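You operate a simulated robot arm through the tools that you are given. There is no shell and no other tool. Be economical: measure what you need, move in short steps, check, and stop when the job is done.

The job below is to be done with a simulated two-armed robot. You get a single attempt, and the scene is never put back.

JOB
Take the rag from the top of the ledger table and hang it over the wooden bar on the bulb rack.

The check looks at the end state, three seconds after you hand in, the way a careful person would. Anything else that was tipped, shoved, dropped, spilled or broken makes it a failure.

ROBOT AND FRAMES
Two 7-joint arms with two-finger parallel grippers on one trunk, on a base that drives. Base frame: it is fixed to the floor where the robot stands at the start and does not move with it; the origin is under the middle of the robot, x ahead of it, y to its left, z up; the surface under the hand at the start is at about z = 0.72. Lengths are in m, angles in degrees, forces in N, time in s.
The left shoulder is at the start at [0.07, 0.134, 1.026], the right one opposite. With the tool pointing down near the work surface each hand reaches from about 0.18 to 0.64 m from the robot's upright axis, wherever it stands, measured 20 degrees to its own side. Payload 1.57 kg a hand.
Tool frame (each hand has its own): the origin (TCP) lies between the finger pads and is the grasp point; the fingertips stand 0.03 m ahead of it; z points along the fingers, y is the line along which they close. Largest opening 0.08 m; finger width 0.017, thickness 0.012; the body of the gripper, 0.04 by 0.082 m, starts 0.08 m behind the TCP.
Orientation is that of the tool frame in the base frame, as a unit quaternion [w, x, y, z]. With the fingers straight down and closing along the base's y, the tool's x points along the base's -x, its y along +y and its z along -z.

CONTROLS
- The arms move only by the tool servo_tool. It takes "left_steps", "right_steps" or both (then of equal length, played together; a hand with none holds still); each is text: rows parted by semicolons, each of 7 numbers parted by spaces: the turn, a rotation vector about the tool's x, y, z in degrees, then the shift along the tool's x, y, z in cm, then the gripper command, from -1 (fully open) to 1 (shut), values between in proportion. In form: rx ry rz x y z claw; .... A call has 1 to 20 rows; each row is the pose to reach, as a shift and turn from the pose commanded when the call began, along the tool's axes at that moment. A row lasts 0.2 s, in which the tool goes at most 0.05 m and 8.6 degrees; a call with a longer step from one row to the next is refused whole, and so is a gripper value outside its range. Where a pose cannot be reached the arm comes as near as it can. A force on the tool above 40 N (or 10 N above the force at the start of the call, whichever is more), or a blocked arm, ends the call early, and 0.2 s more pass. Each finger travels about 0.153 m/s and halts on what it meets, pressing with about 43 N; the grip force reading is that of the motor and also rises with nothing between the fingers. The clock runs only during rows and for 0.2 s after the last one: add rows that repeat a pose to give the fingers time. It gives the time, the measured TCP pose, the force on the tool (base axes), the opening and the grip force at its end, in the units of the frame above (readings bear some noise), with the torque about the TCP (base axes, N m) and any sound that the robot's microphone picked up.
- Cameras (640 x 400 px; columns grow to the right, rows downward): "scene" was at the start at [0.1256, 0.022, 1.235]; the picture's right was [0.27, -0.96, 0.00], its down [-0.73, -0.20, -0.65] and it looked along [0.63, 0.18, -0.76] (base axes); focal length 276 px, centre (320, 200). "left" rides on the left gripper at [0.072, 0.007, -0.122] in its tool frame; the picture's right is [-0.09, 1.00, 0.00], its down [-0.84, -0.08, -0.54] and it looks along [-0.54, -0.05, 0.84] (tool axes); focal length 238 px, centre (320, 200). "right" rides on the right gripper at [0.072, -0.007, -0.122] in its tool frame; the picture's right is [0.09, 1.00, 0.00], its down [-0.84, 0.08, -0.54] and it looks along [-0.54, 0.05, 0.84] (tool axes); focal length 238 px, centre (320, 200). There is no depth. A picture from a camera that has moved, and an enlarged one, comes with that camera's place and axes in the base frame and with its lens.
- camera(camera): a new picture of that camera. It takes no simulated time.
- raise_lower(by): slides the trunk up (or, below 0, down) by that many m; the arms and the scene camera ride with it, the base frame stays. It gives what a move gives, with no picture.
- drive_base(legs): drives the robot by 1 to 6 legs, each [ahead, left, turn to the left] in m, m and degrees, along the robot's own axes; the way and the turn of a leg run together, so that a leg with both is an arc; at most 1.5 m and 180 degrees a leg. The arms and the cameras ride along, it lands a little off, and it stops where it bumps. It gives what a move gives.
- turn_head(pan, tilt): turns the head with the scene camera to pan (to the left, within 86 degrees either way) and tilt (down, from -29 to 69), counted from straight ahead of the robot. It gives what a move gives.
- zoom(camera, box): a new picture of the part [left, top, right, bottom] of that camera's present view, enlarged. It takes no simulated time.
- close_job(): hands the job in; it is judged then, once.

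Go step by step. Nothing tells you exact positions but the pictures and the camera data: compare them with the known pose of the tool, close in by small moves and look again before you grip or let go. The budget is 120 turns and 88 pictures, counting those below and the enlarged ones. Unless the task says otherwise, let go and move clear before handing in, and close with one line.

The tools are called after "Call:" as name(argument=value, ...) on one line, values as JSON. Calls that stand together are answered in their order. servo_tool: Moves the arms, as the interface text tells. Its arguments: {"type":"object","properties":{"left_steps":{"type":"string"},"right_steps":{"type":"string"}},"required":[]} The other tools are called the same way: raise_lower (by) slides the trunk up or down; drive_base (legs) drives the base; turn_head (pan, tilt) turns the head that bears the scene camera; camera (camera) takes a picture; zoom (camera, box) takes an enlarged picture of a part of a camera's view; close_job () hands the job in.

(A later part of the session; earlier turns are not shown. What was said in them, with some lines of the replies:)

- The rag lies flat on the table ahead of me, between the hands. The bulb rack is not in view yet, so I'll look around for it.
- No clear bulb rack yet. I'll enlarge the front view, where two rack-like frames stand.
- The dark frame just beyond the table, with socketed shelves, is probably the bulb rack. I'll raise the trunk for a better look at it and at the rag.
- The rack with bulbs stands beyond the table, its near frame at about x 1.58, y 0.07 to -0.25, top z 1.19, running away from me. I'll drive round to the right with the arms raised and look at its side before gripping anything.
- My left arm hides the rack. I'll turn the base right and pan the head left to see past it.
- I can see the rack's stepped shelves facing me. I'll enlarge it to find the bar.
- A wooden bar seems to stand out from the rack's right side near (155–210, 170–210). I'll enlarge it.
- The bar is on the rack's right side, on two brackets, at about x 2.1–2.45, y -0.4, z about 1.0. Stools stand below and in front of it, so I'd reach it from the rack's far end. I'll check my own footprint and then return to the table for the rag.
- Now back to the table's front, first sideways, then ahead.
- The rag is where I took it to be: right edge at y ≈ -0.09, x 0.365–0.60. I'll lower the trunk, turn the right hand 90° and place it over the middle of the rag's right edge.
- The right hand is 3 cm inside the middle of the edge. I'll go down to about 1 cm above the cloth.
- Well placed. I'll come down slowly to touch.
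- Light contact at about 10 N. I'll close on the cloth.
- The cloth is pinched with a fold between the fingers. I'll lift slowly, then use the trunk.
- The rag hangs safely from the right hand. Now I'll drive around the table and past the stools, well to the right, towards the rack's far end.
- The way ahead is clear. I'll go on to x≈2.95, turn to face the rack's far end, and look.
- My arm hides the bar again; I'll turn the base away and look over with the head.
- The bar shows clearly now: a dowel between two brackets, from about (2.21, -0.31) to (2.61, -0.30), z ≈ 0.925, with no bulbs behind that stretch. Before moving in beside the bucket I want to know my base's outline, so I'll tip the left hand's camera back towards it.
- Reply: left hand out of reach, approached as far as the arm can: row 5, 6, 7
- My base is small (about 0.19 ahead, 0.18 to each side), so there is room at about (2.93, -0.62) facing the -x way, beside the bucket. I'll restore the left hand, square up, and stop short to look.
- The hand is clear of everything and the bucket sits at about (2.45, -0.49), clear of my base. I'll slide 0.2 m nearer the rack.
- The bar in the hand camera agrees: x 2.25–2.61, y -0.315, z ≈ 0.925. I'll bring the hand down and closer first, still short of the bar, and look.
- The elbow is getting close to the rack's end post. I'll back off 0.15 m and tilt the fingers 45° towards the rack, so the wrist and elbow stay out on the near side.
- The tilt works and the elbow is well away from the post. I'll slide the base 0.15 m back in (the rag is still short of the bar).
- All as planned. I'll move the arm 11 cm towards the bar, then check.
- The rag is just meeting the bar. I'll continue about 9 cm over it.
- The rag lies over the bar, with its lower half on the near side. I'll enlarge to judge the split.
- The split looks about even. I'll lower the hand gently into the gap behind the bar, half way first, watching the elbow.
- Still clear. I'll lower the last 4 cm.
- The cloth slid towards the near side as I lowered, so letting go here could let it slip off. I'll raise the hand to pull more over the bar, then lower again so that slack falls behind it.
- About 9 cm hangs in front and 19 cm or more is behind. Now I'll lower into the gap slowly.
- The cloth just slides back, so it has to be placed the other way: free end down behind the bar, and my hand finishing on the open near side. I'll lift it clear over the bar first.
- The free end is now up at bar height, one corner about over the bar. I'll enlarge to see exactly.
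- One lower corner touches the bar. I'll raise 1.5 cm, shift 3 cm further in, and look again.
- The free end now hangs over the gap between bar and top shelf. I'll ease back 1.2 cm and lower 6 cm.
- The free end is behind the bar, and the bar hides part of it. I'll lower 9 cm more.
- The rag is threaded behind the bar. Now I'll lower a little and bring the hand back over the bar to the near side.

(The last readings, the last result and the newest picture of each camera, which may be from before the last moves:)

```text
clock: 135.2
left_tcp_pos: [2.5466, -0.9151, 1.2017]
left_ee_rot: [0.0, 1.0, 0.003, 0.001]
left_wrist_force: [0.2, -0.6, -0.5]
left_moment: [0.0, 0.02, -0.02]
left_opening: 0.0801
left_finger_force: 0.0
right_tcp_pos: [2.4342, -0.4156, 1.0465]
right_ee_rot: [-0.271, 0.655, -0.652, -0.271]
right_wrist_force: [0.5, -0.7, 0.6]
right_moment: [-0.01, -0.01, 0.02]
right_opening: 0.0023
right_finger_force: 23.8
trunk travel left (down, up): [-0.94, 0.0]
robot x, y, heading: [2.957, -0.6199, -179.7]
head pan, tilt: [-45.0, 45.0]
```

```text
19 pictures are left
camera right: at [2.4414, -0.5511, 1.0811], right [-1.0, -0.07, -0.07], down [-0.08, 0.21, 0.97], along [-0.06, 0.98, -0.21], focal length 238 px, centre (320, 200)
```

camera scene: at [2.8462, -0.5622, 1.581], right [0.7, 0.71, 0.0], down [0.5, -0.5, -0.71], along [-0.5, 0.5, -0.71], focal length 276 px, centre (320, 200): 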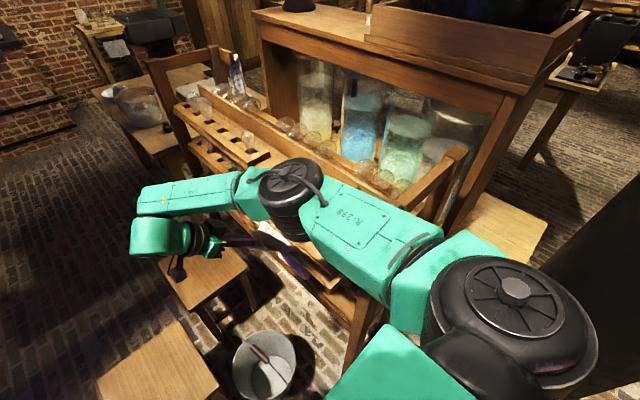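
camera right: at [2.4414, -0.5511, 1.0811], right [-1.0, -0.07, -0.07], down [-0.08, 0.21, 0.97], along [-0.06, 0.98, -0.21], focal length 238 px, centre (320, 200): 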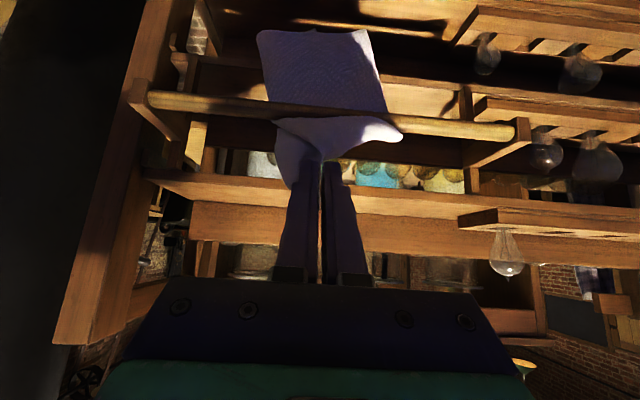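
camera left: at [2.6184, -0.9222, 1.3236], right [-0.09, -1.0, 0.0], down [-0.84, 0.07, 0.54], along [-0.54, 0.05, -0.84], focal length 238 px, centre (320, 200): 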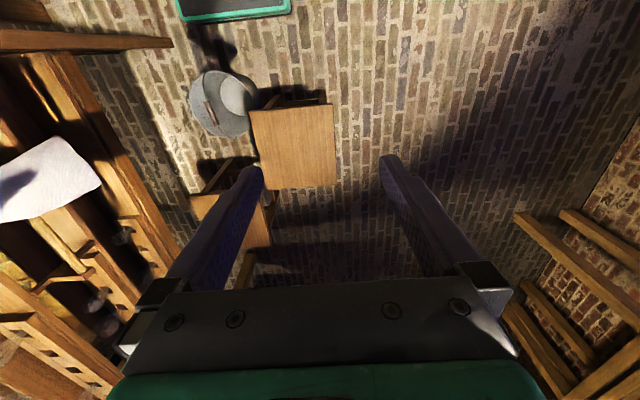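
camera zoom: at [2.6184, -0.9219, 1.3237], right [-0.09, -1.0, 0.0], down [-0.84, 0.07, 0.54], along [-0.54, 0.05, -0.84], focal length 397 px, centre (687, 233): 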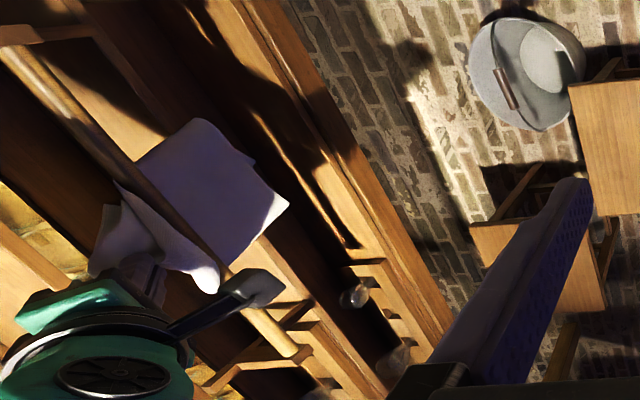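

Nicely draped: about 15 cm hangs behind, and the hand is on the near side. I'll bring the hand down in an arc so the near half hangs too.

Call:
servo_tool(right_steps="0 0 0 1.6 0 0.7 1;0 0 0 3.2 0 1.4 1;0 0 0 4.8 0 2.1 1;0 0 0 6.4 0 2.8 1;0 0 0 7.8 0 4.2 1;0 0 0 9.2 0 5.6 1;0 0 0 10.6 0 7.1 1;0 0 0 11.3 0 9.2 1;0 0 0 12 0 11.3 1;0 0 0 12.7 0 13.4 1;0 0 0 12.7 0 13.4 1")

Call:
zoom(camera="left", box=[0, 60, 200, 300])

Call:
camera(camera="right")

Call:
camera(camera="scene")

```text
clock: 137.6
left_tcp_pos: [2.5477, -0.9167, 1.2021]
left_ee_rot: [-0.001, 1.0, 0.003, 0.0]
left_wrist_force: [0.0, 0.9, -0.1]
left_moment: [0.04, -0.05, 0.02]
left_opening: 0.0799
left_finger_force: 0.1
right_tcp_pos: [2.4641, -0.4067, 0.9036]
right_ee_rot: [-0.27, 0.655, -0.652, -0.271]
right_wrist_force: [-0.2, -0.3, 0.6]
right_moment: [-0.03, 0.02, -0.04]
right_opening: 0.0024
right_finger_force: 24.0
right hand out of reach, approached as far as the arm can: row 5, 6, 7, 8, 9, 10, 11
trunk travel left (down, up): [-0.94, 0.0]
robot x, y, heading: [2.9537, -0.6197, -179.7]
head pan, tilt: [-45.0, 45.0]
```

```text
1.67 times, centred on (100, 180) of left
camera zoom: at [2.6187, -0.9235, 1.3233], right [-0.09, -1.0, 0.0], down [-0.84, 0.07, 0.54], along [-0.54, 0.05, -0.84], focal length 397 px, centre (687, 233)
```

zoom: 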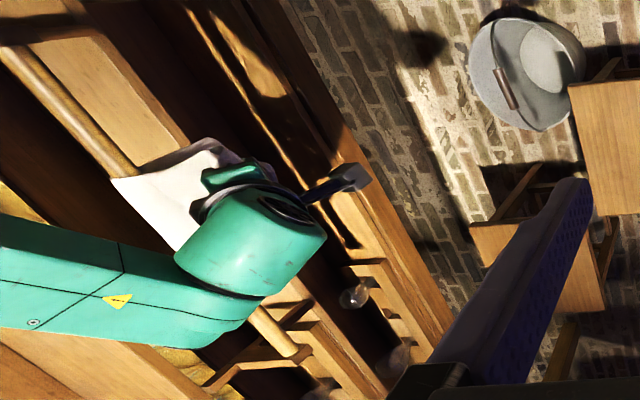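

```text
17 pictures are left
camera right: at [2.4709, -0.5426, 0.9372], right [-1.0, -0.07, -0.07], down [-0.08, 0.21, 0.97], along [-0.06, 0.98, -0.21], focal length 238 px, centre (320, 200)
```

right: 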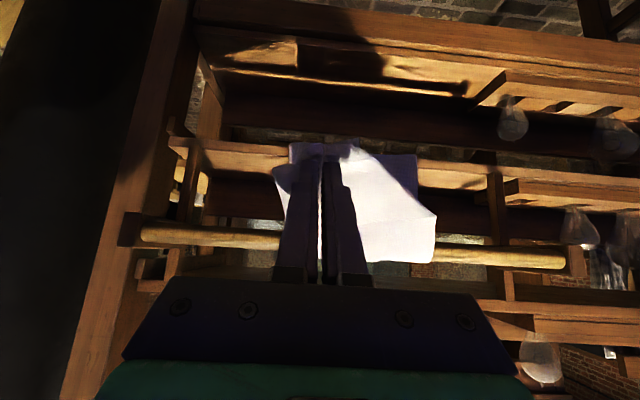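

```text
16 pictures are left
camera scene: at [2.8464, -0.5641, 1.5811], right [0.7, 0.71, 0.0], down [0.5, -0.5, -0.71], along [-0.5, 0.5, -0.71], focal length 276 px, centre (320, 200)
```

scene: 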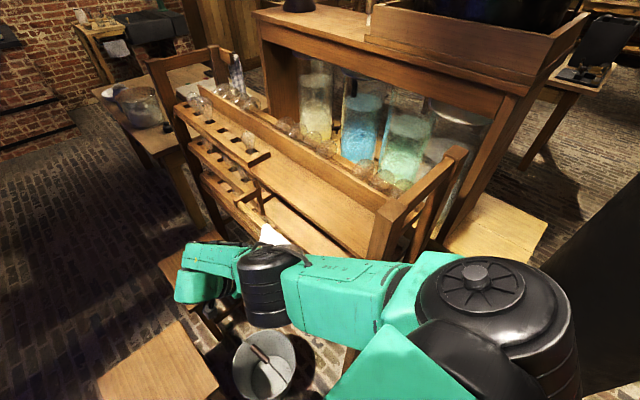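

The arm has reached its lower limit, with the fingertips about 5 cm below the bar on the near side. I'll look closely at the cloth before letting go.

Call:
zoom(camera="right", box=[220, 100, 480, 300])

```text
2.00 times, centred on (350, 200) of right
camera zoom: at [2.4709, -0.5426, 0.9372], right [-1.0, -0.07, -0.07], down [-0.08, 0.21, 0.97], along [-0.06, 0.98, -0.21], focal length 477 px, centre (260, 200)
```

zoom: 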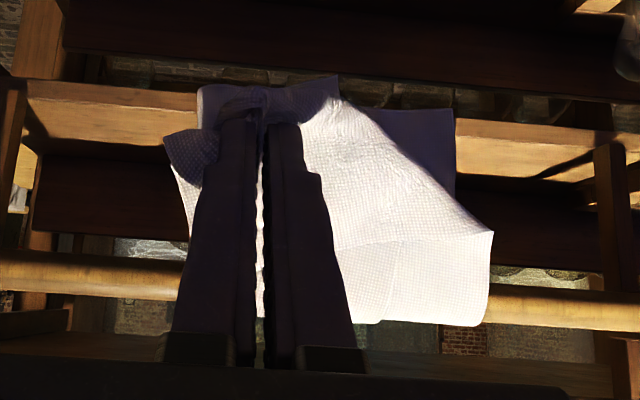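

The back part hangs only about 11 cm, less than the front, which could slip. I'll retrace the arc, lower more behind the bar, and come round again with a tighter radius.

Call:
servo_tool(right_steps="0 0 0 -0.7 0 -2.1 1;0 0 0 -1.4 0 -4.2 1;0 0 0 -2.1 0 -6.3 1;0 0 0 -3.5 0 -7.8 1;0 0 0 -4.9 0 -9.2 1;0 0 0 -6.3 0 -10.6 1;0 0 0 -7.9 0 -11.3 1;0 0 0 -9.5 0 -12 1;0 0 0 -11.1 0 -12.7 1;0 0 0 -12.7 0 -13.4 1;0 0 0 -12.7 0 -13.4 1")

```text
clock: 140.0
left_tcp_pos: [2.5471, -0.9154, 1.2017]
left_ee_rot: [0.001, 1.0, 0.003, -0.001]
left_wrist_force: [-0.7, -0.4, -0.9]
left_moment: [-0.02, 0.0, 0.03]
left_opening: 0.0799
left_finger_force: 0.1
right_tcp_pos: [2.4618, -0.4111, 1.0925]
right_ee_rot: [-0.27, 0.655, -0.651, -0.271]
right_wrist_force: [-0.8, -0.3, -0.1]
right_moment: [0.0, 0.02, 0.01]
right_opening: 0.0024
right_finger_force: 24.0
trunk travel left (down, up): [-0.94, 0.0]
robot x, y, heading: [2.9509, -0.6201, -179.9]
head pan, tilt: [-45.0, 45.0]
```

Call:
servo_tool(right_steps="0 0 0 -1.8 0.4 0.7 1;0 0 0 -3.6 0.8 1.4 1;0 0 0 -5.3 1.2 2.1 1;0 0 0 -7.1 1.6 2.8 1;0 0 0 -8.9 2 3.6 1;0 0 0 -10.6 2.4 4.3 1;0 0 0 -12.4 2.8 5 1;0 0 0 -14.1 2.8 5.7 1;0 0 0 -14.1 2.8 5.7 1;0 0 0 -12.5 2.8 7.1 1;0 0 0 -11 2.8 8.5 1;0 0 0 -9.4 2.8 10 1;0 0 0 -7.8 2.8 11.4 1;0 0 0 -6.3 2.8 12.8 1;0 0 0 -6.3 2.8 12.8 1")

Call:
camera(camera="right")

Call:
zoom(camera="left", box=[0, 60, 200, 300])

```text
clock: 143.2
left_tcp_pos: [2.5463, -0.9154, 1.201]
left_ee_rot: [0.0, 1.0, 0.003, 0.0]
left_wrist_force: [0.3, -0.4, 0.0]
left_moment: [0.02, -0.01, 0.03]
left_opening: 0.0801
left_finger_force: 0.1
right_tcp_pos: [2.4348, -0.2778, 1.0441]
right_ee_rot: [-0.27, 0.655, -0.651, -0.272]
right_wrist_force: [-1.2, -0.8, -0.5]
right_moment: [0.04, 0.05, 0.03]
right_opening: 0.0026
right_finger_force: 23.7
trunk travel left (down, up): [-0.94, 0.0]
robot x, y, heading: [2.9562, -0.6203, -179.7]
head pan, tilt: [-45.0, 45.0]
```

```text
14 pictures are left
camera right: at [2.4415, -0.4127, 1.0791], right [-1.0, -0.07, -0.07], down [-0.08, 0.21, 0.97], along [-0.06, 0.98, -0.21], focal length 238 px, centre (320, 200)
```

right: 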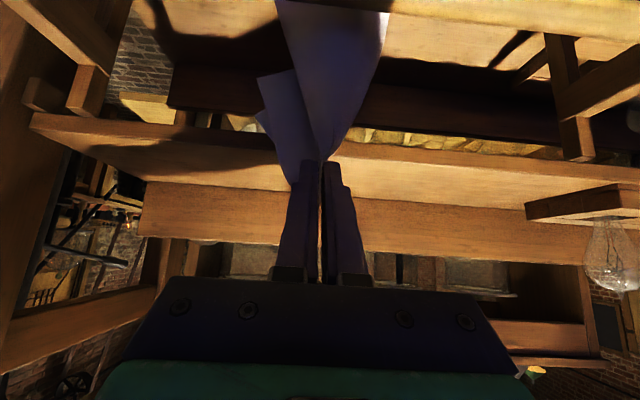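

```text
1.67 times, centred on (100, 180) of left
camera zoom: at [2.6186, -0.9221, 1.3237], right [-0.09, -1.0, 0.0], down [-0.84, 0.07, 0.54], along [-0.54, 0.05, -0.84], focal length 397 px, centre (687, 233)
```

zoom: 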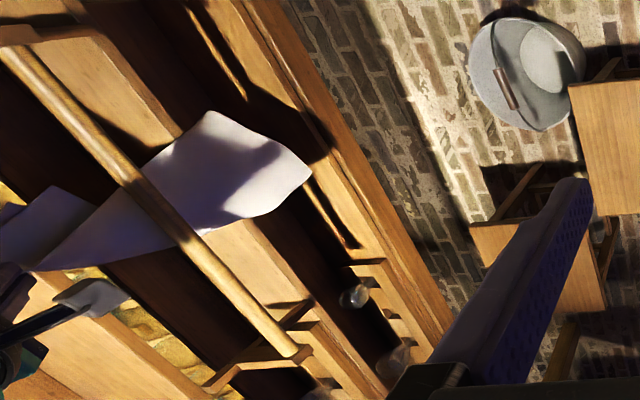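

The rag is back behind the bar with a longer drop. Round the tighter arc now.

Call:
servo_tool(right_steps="0 0 0 1.3 0 -1.6 1;0 0 0 2.6 0 -3.3 1;0 0 0 4 0 -5 1;0 0 0 5.9 0 -5.7 1;0 0 0 7.8 0 -6.4 1;0 0 0 9.6 0 -7.1 1;0 0 0 11.3 0 -6.6 1;0 0 0 13 0 -6.1 1;0 0 0 14.6 0 -5.7 1;0 0 0 15.9 0 -4.2 1;0 0 0 17.2 0 -2.6 1;0 0 0 18.5 0 -1.1 1;0 0 0 18.5 0 -1.1 1")

Call:
camera(camera="right")

Call:
zoom(camera="left", box=[0, 60, 200, 300])

```text
clock: 146.0
left_tcp_pos: [2.5466, -0.9162, 1.2021]
left_ee_rot: [-0.001, 1.0, 0.004, 0.0]
left_wrist_force: [-1.0, -0.5, 0.6]
left_moment: [0.01, -0.02, -0.01]
left_opening: 0.0801
left_finger_force: 0.0
right_tcp_pos: [2.4449, -0.4126, 0.9454]
right_ee_rot: [-0.27, 0.656, -0.651, -0.272]
right_wrist_force: [0.0, -0.6, -0.2]
right_moment: [0.01, -0.01, 0.02]
right_opening: 0.0025
right_finger_force: 24.1
right hand out of reach, approached as far as the arm can: row 11, 12, 13
trunk travel left (down, up): [-0.94, 0.0]
robot x, y, heading: [2.9504, -0.626, -179.6]
head pan, tilt: [-45.0, 45.0]
```

```text
12 pictures are left
camera right: at [2.4504, -0.549, 0.9801], right [-1.0, -0.07, -0.07], down [-0.08, 0.21, 0.97], along [-0.06, 0.98, -0.21], focal length 238 px, centre (320, 200)
```

right: 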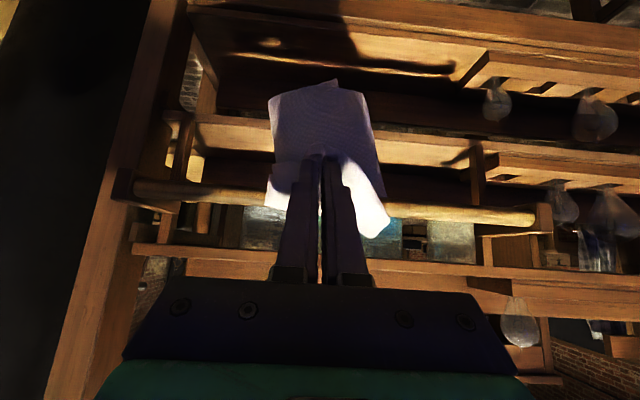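

```text
1.67 times, centred on (100, 180) of left
camera zoom: at [2.6184, -0.9228, 1.3234], right [-0.09, -1.0, 0.0], down [-0.84, 0.07, 0.54], along [-0.54, 0.05, -0.84], focal length 397 px, centre (687, 233)
```

zoom: 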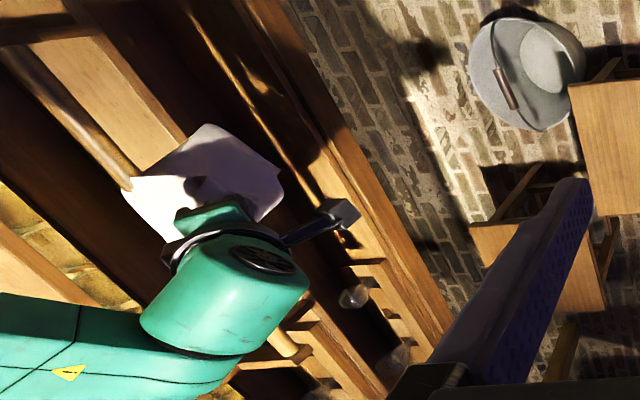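

About 16 cm hangs behind and about 13 cm will hang in front. I'll lower the trunk 4 cm so the near half points down, then open the fingers.

Call:
raise_lower(by=-0.04)

Call:
servo_tool(right_steps="0 0 0 0 0 0 0.8;0 0 0 0 0 0 0.5;0 0 0 0 0 0 0.2;0 0 0 0 0 0 0;0 0 0 0 0 0 -0.3;0 0 0 0 0 0 -0.3")

Call:
camera(camera="right")

```text
clock: 146.8
left_tcp_pos: [2.5463, -0.9154, 1.1631]
left_ee_rot: [0.0, 1.0, 0.004, -0.001]
left_wrist_force: [-0.8, 0.7, 0.6]
left_moment: [0.0, 0.0, -0.01]
left_opening: 0.0799
left_finger_force: 0.0
right_tcp_pos: [2.4427, -0.4119, 0.9057]
right_ee_rot: [-0.27, 0.656, -0.651, -0.272]
right_wrist_force: [0.6, 0.0, -0.2]
right_moment: [0.0, 0.04, -0.02]
right_opening: 0.0025
right_finger_force: 23.4
trunk travel left (down, up): [-0.9, 0.04]
robot x, y, heading: [2.952, -0.6213, -179.5]
head pan, tilt: [-45.0, 45.0]
```

```text
clock: 148.2
left_tcp_pos: [2.5471, -0.9157, 1.1626]
left_ee_rot: [0.0, 1.0, 0.004, 0.0]
left_wrist_force: [0.7, 0.2, -0.4]
left_moment: [0.01, -0.01, 0.01]
left_opening: 0.0801
left_finger_force: 0.0
right_tcp_pos: [2.4427, -0.4112, 0.9055]
right_ee_rot: [-0.27, 0.655, -0.651, -0.272]
right_wrist_force: [0.2, -0.5, 0.1]
right_moment: [-0.02, 0.0, -0.02]
right_opening: 0.0519
right_finger_force: 0.0
trunk travel left (down, up): [-0.9, 0.04]
robot x, y, heading: [2.9509, -0.6203, -179.8]
head pan, tilt: [-45.0, 45.0]
```

```text
10 pictures are left
camera right: at [2.4503, -0.5484, 0.9402], right [-1.0, -0.07, -0.07], down [-0.08, 0.21, 0.97], along [-0.06, 0.98, -0.21], focal length 238 px, centre (320, 200)
```

right: 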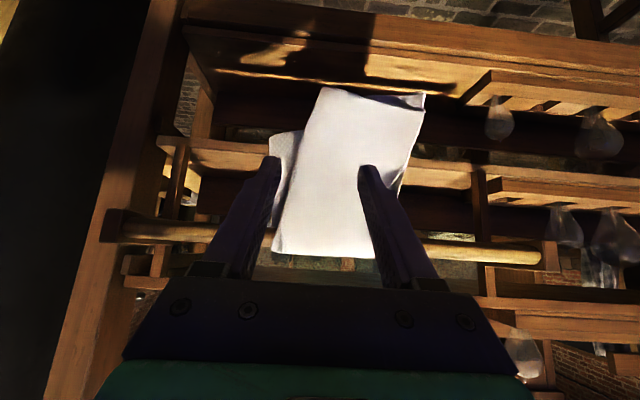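

Released: the rag now hangs about 16 cm in front and 14 cm behind. I'll back the hand straight out along the fingers.

Call:
servo_tool(right_steps="0 0 0 0 0 -1 -0.4;0 0 0 0 0 -2.5 -0.4;0 0 0 0 0 -4.5 -0.4;0 0 0 0 0 -6.5 -0.4;0 0 0 0 0 -8.5 -0.4;0 0 0 0 0 -10.5 -0.4;0 0 0 0 0 -12.5 -0.4;0 0 0 0 0 -12.5 -0.4")

Call:
camera(camera="right")

```text
clock: 150.0
left_tcp_pos: [2.5458, -0.9158, 1.1619]
left_ee_rot: [0.0, 1.0, 0.004, -0.001]
left_wrist_force: [-0.7, -0.3, -1.0]
left_moment: [0.0, 0.0, 0.03]
left_opening: 0.08
left_finger_force: 0.0
right_tcp_pos: [2.4436, -0.5018, 0.9952]
right_ee_rot: [-0.27, 0.656, -0.651, -0.272]
right_wrist_force: [0.1, 0.4, 0.6]
right_moment: [0.0, 0.01, 0.0]
right_opening: 0.0561
right_finger_force: 0.0
trunk travel left (down, up): [-0.9, 0.04]
robot x, y, heading: [2.9541, -0.6205, -179.5]
head pan, tilt: [-45.0, 45.0]
```

```text
9 pictures are left
camera right: at [2.4511, -0.6381, 1.0287], right [-1.0, -0.07, -0.07], down [-0.08, 0.21, 0.97], along [-0.06, 0.98, -0.21], focal length 238 px, centre (320, 200)
```

right: 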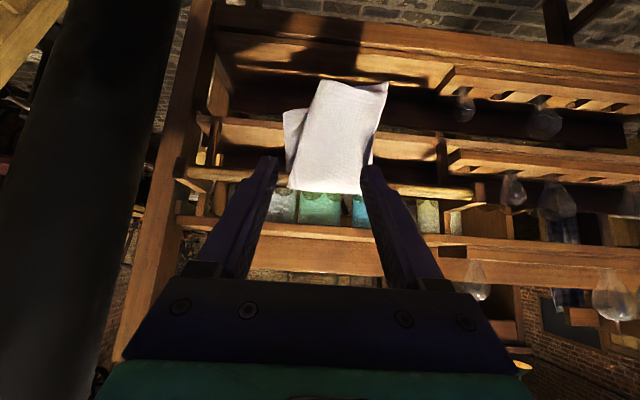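

The rag hangs steadily over the bar and the hand is clear. I'll back the base away (sideways, the way I came) and check once more.

Call:
drive_base(legs=[[0, 0.4, 0]])

Call:
camera(camera="scene")

Call:
camera(camera="right")

```text
clock: 152.5
left_tcp_pos: [2.5485, -1.3119, 1.1628]
left_ee_rot: [0.0, 1.0, 0.003, 0.0]
left_wrist_force: [0.4, 0.1, 0.2]
left_moment: [0.01, -0.03, 0.02]
left_opening: 0.0801
left_finger_force: 0.1
right_tcp_pos: [2.4467, -0.8975, 0.9944]
right_ee_rot: [-0.269, 0.656, -0.651, -0.271]
right_wrist_force: [0.1, 0.1, -1.1]
right_moment: [0.0, 0.04, -0.04]
right_opening: 0.0558
right_finger_force: 0.1
trunk travel left (down, up): [-0.9, 0.04]
robot x, y, heading: [2.9547, -1.0158, -179.4]
head pan, tilt: [-45.0, 45.0]
```

```text
8 pictures are left
camera scene: at [2.8484, -0.9577, 1.541], right [0.7, 0.71, 0.0], down [0.5, -0.5, -0.71], along [-0.5, 0.5, -0.71], focal length 276 px, centre (320, 200)
```

scene: 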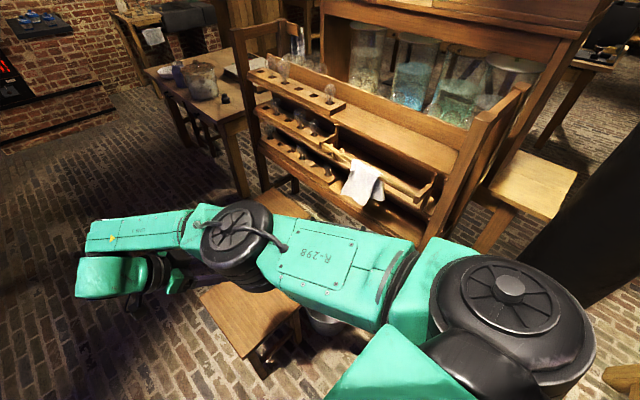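

```text
7 pictures are left
camera right: at [2.4533, -1.0339, 1.0286], right [-1.0, -0.07, -0.07], down [-0.08, 0.21, 0.97], along [-0.06, 0.98, -0.21], focal length 238 px, centre (320, 200)
```

right: 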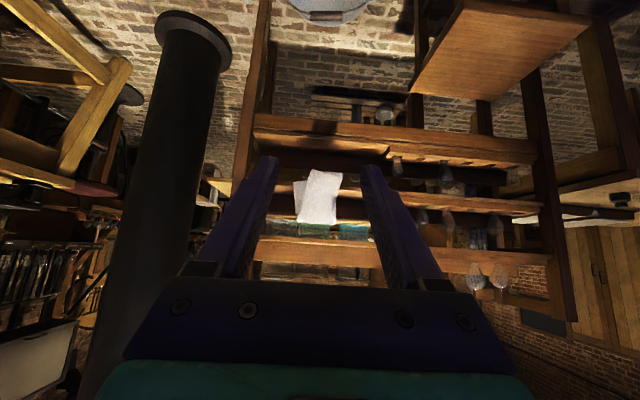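

The rag hangs over the wooden bar on both sides, the bulbs, stools and bucket are undisturbed, and the robot is clear. I'm handing in.

Call:
close_job()

```text
The job is handed in.
```

The rag from the ledger table is hanging over the wooden bar on the bulb rack, about 16 cm in front and 14 cm behind. Nothing else was disturbed that I could see, and the job is handed in.
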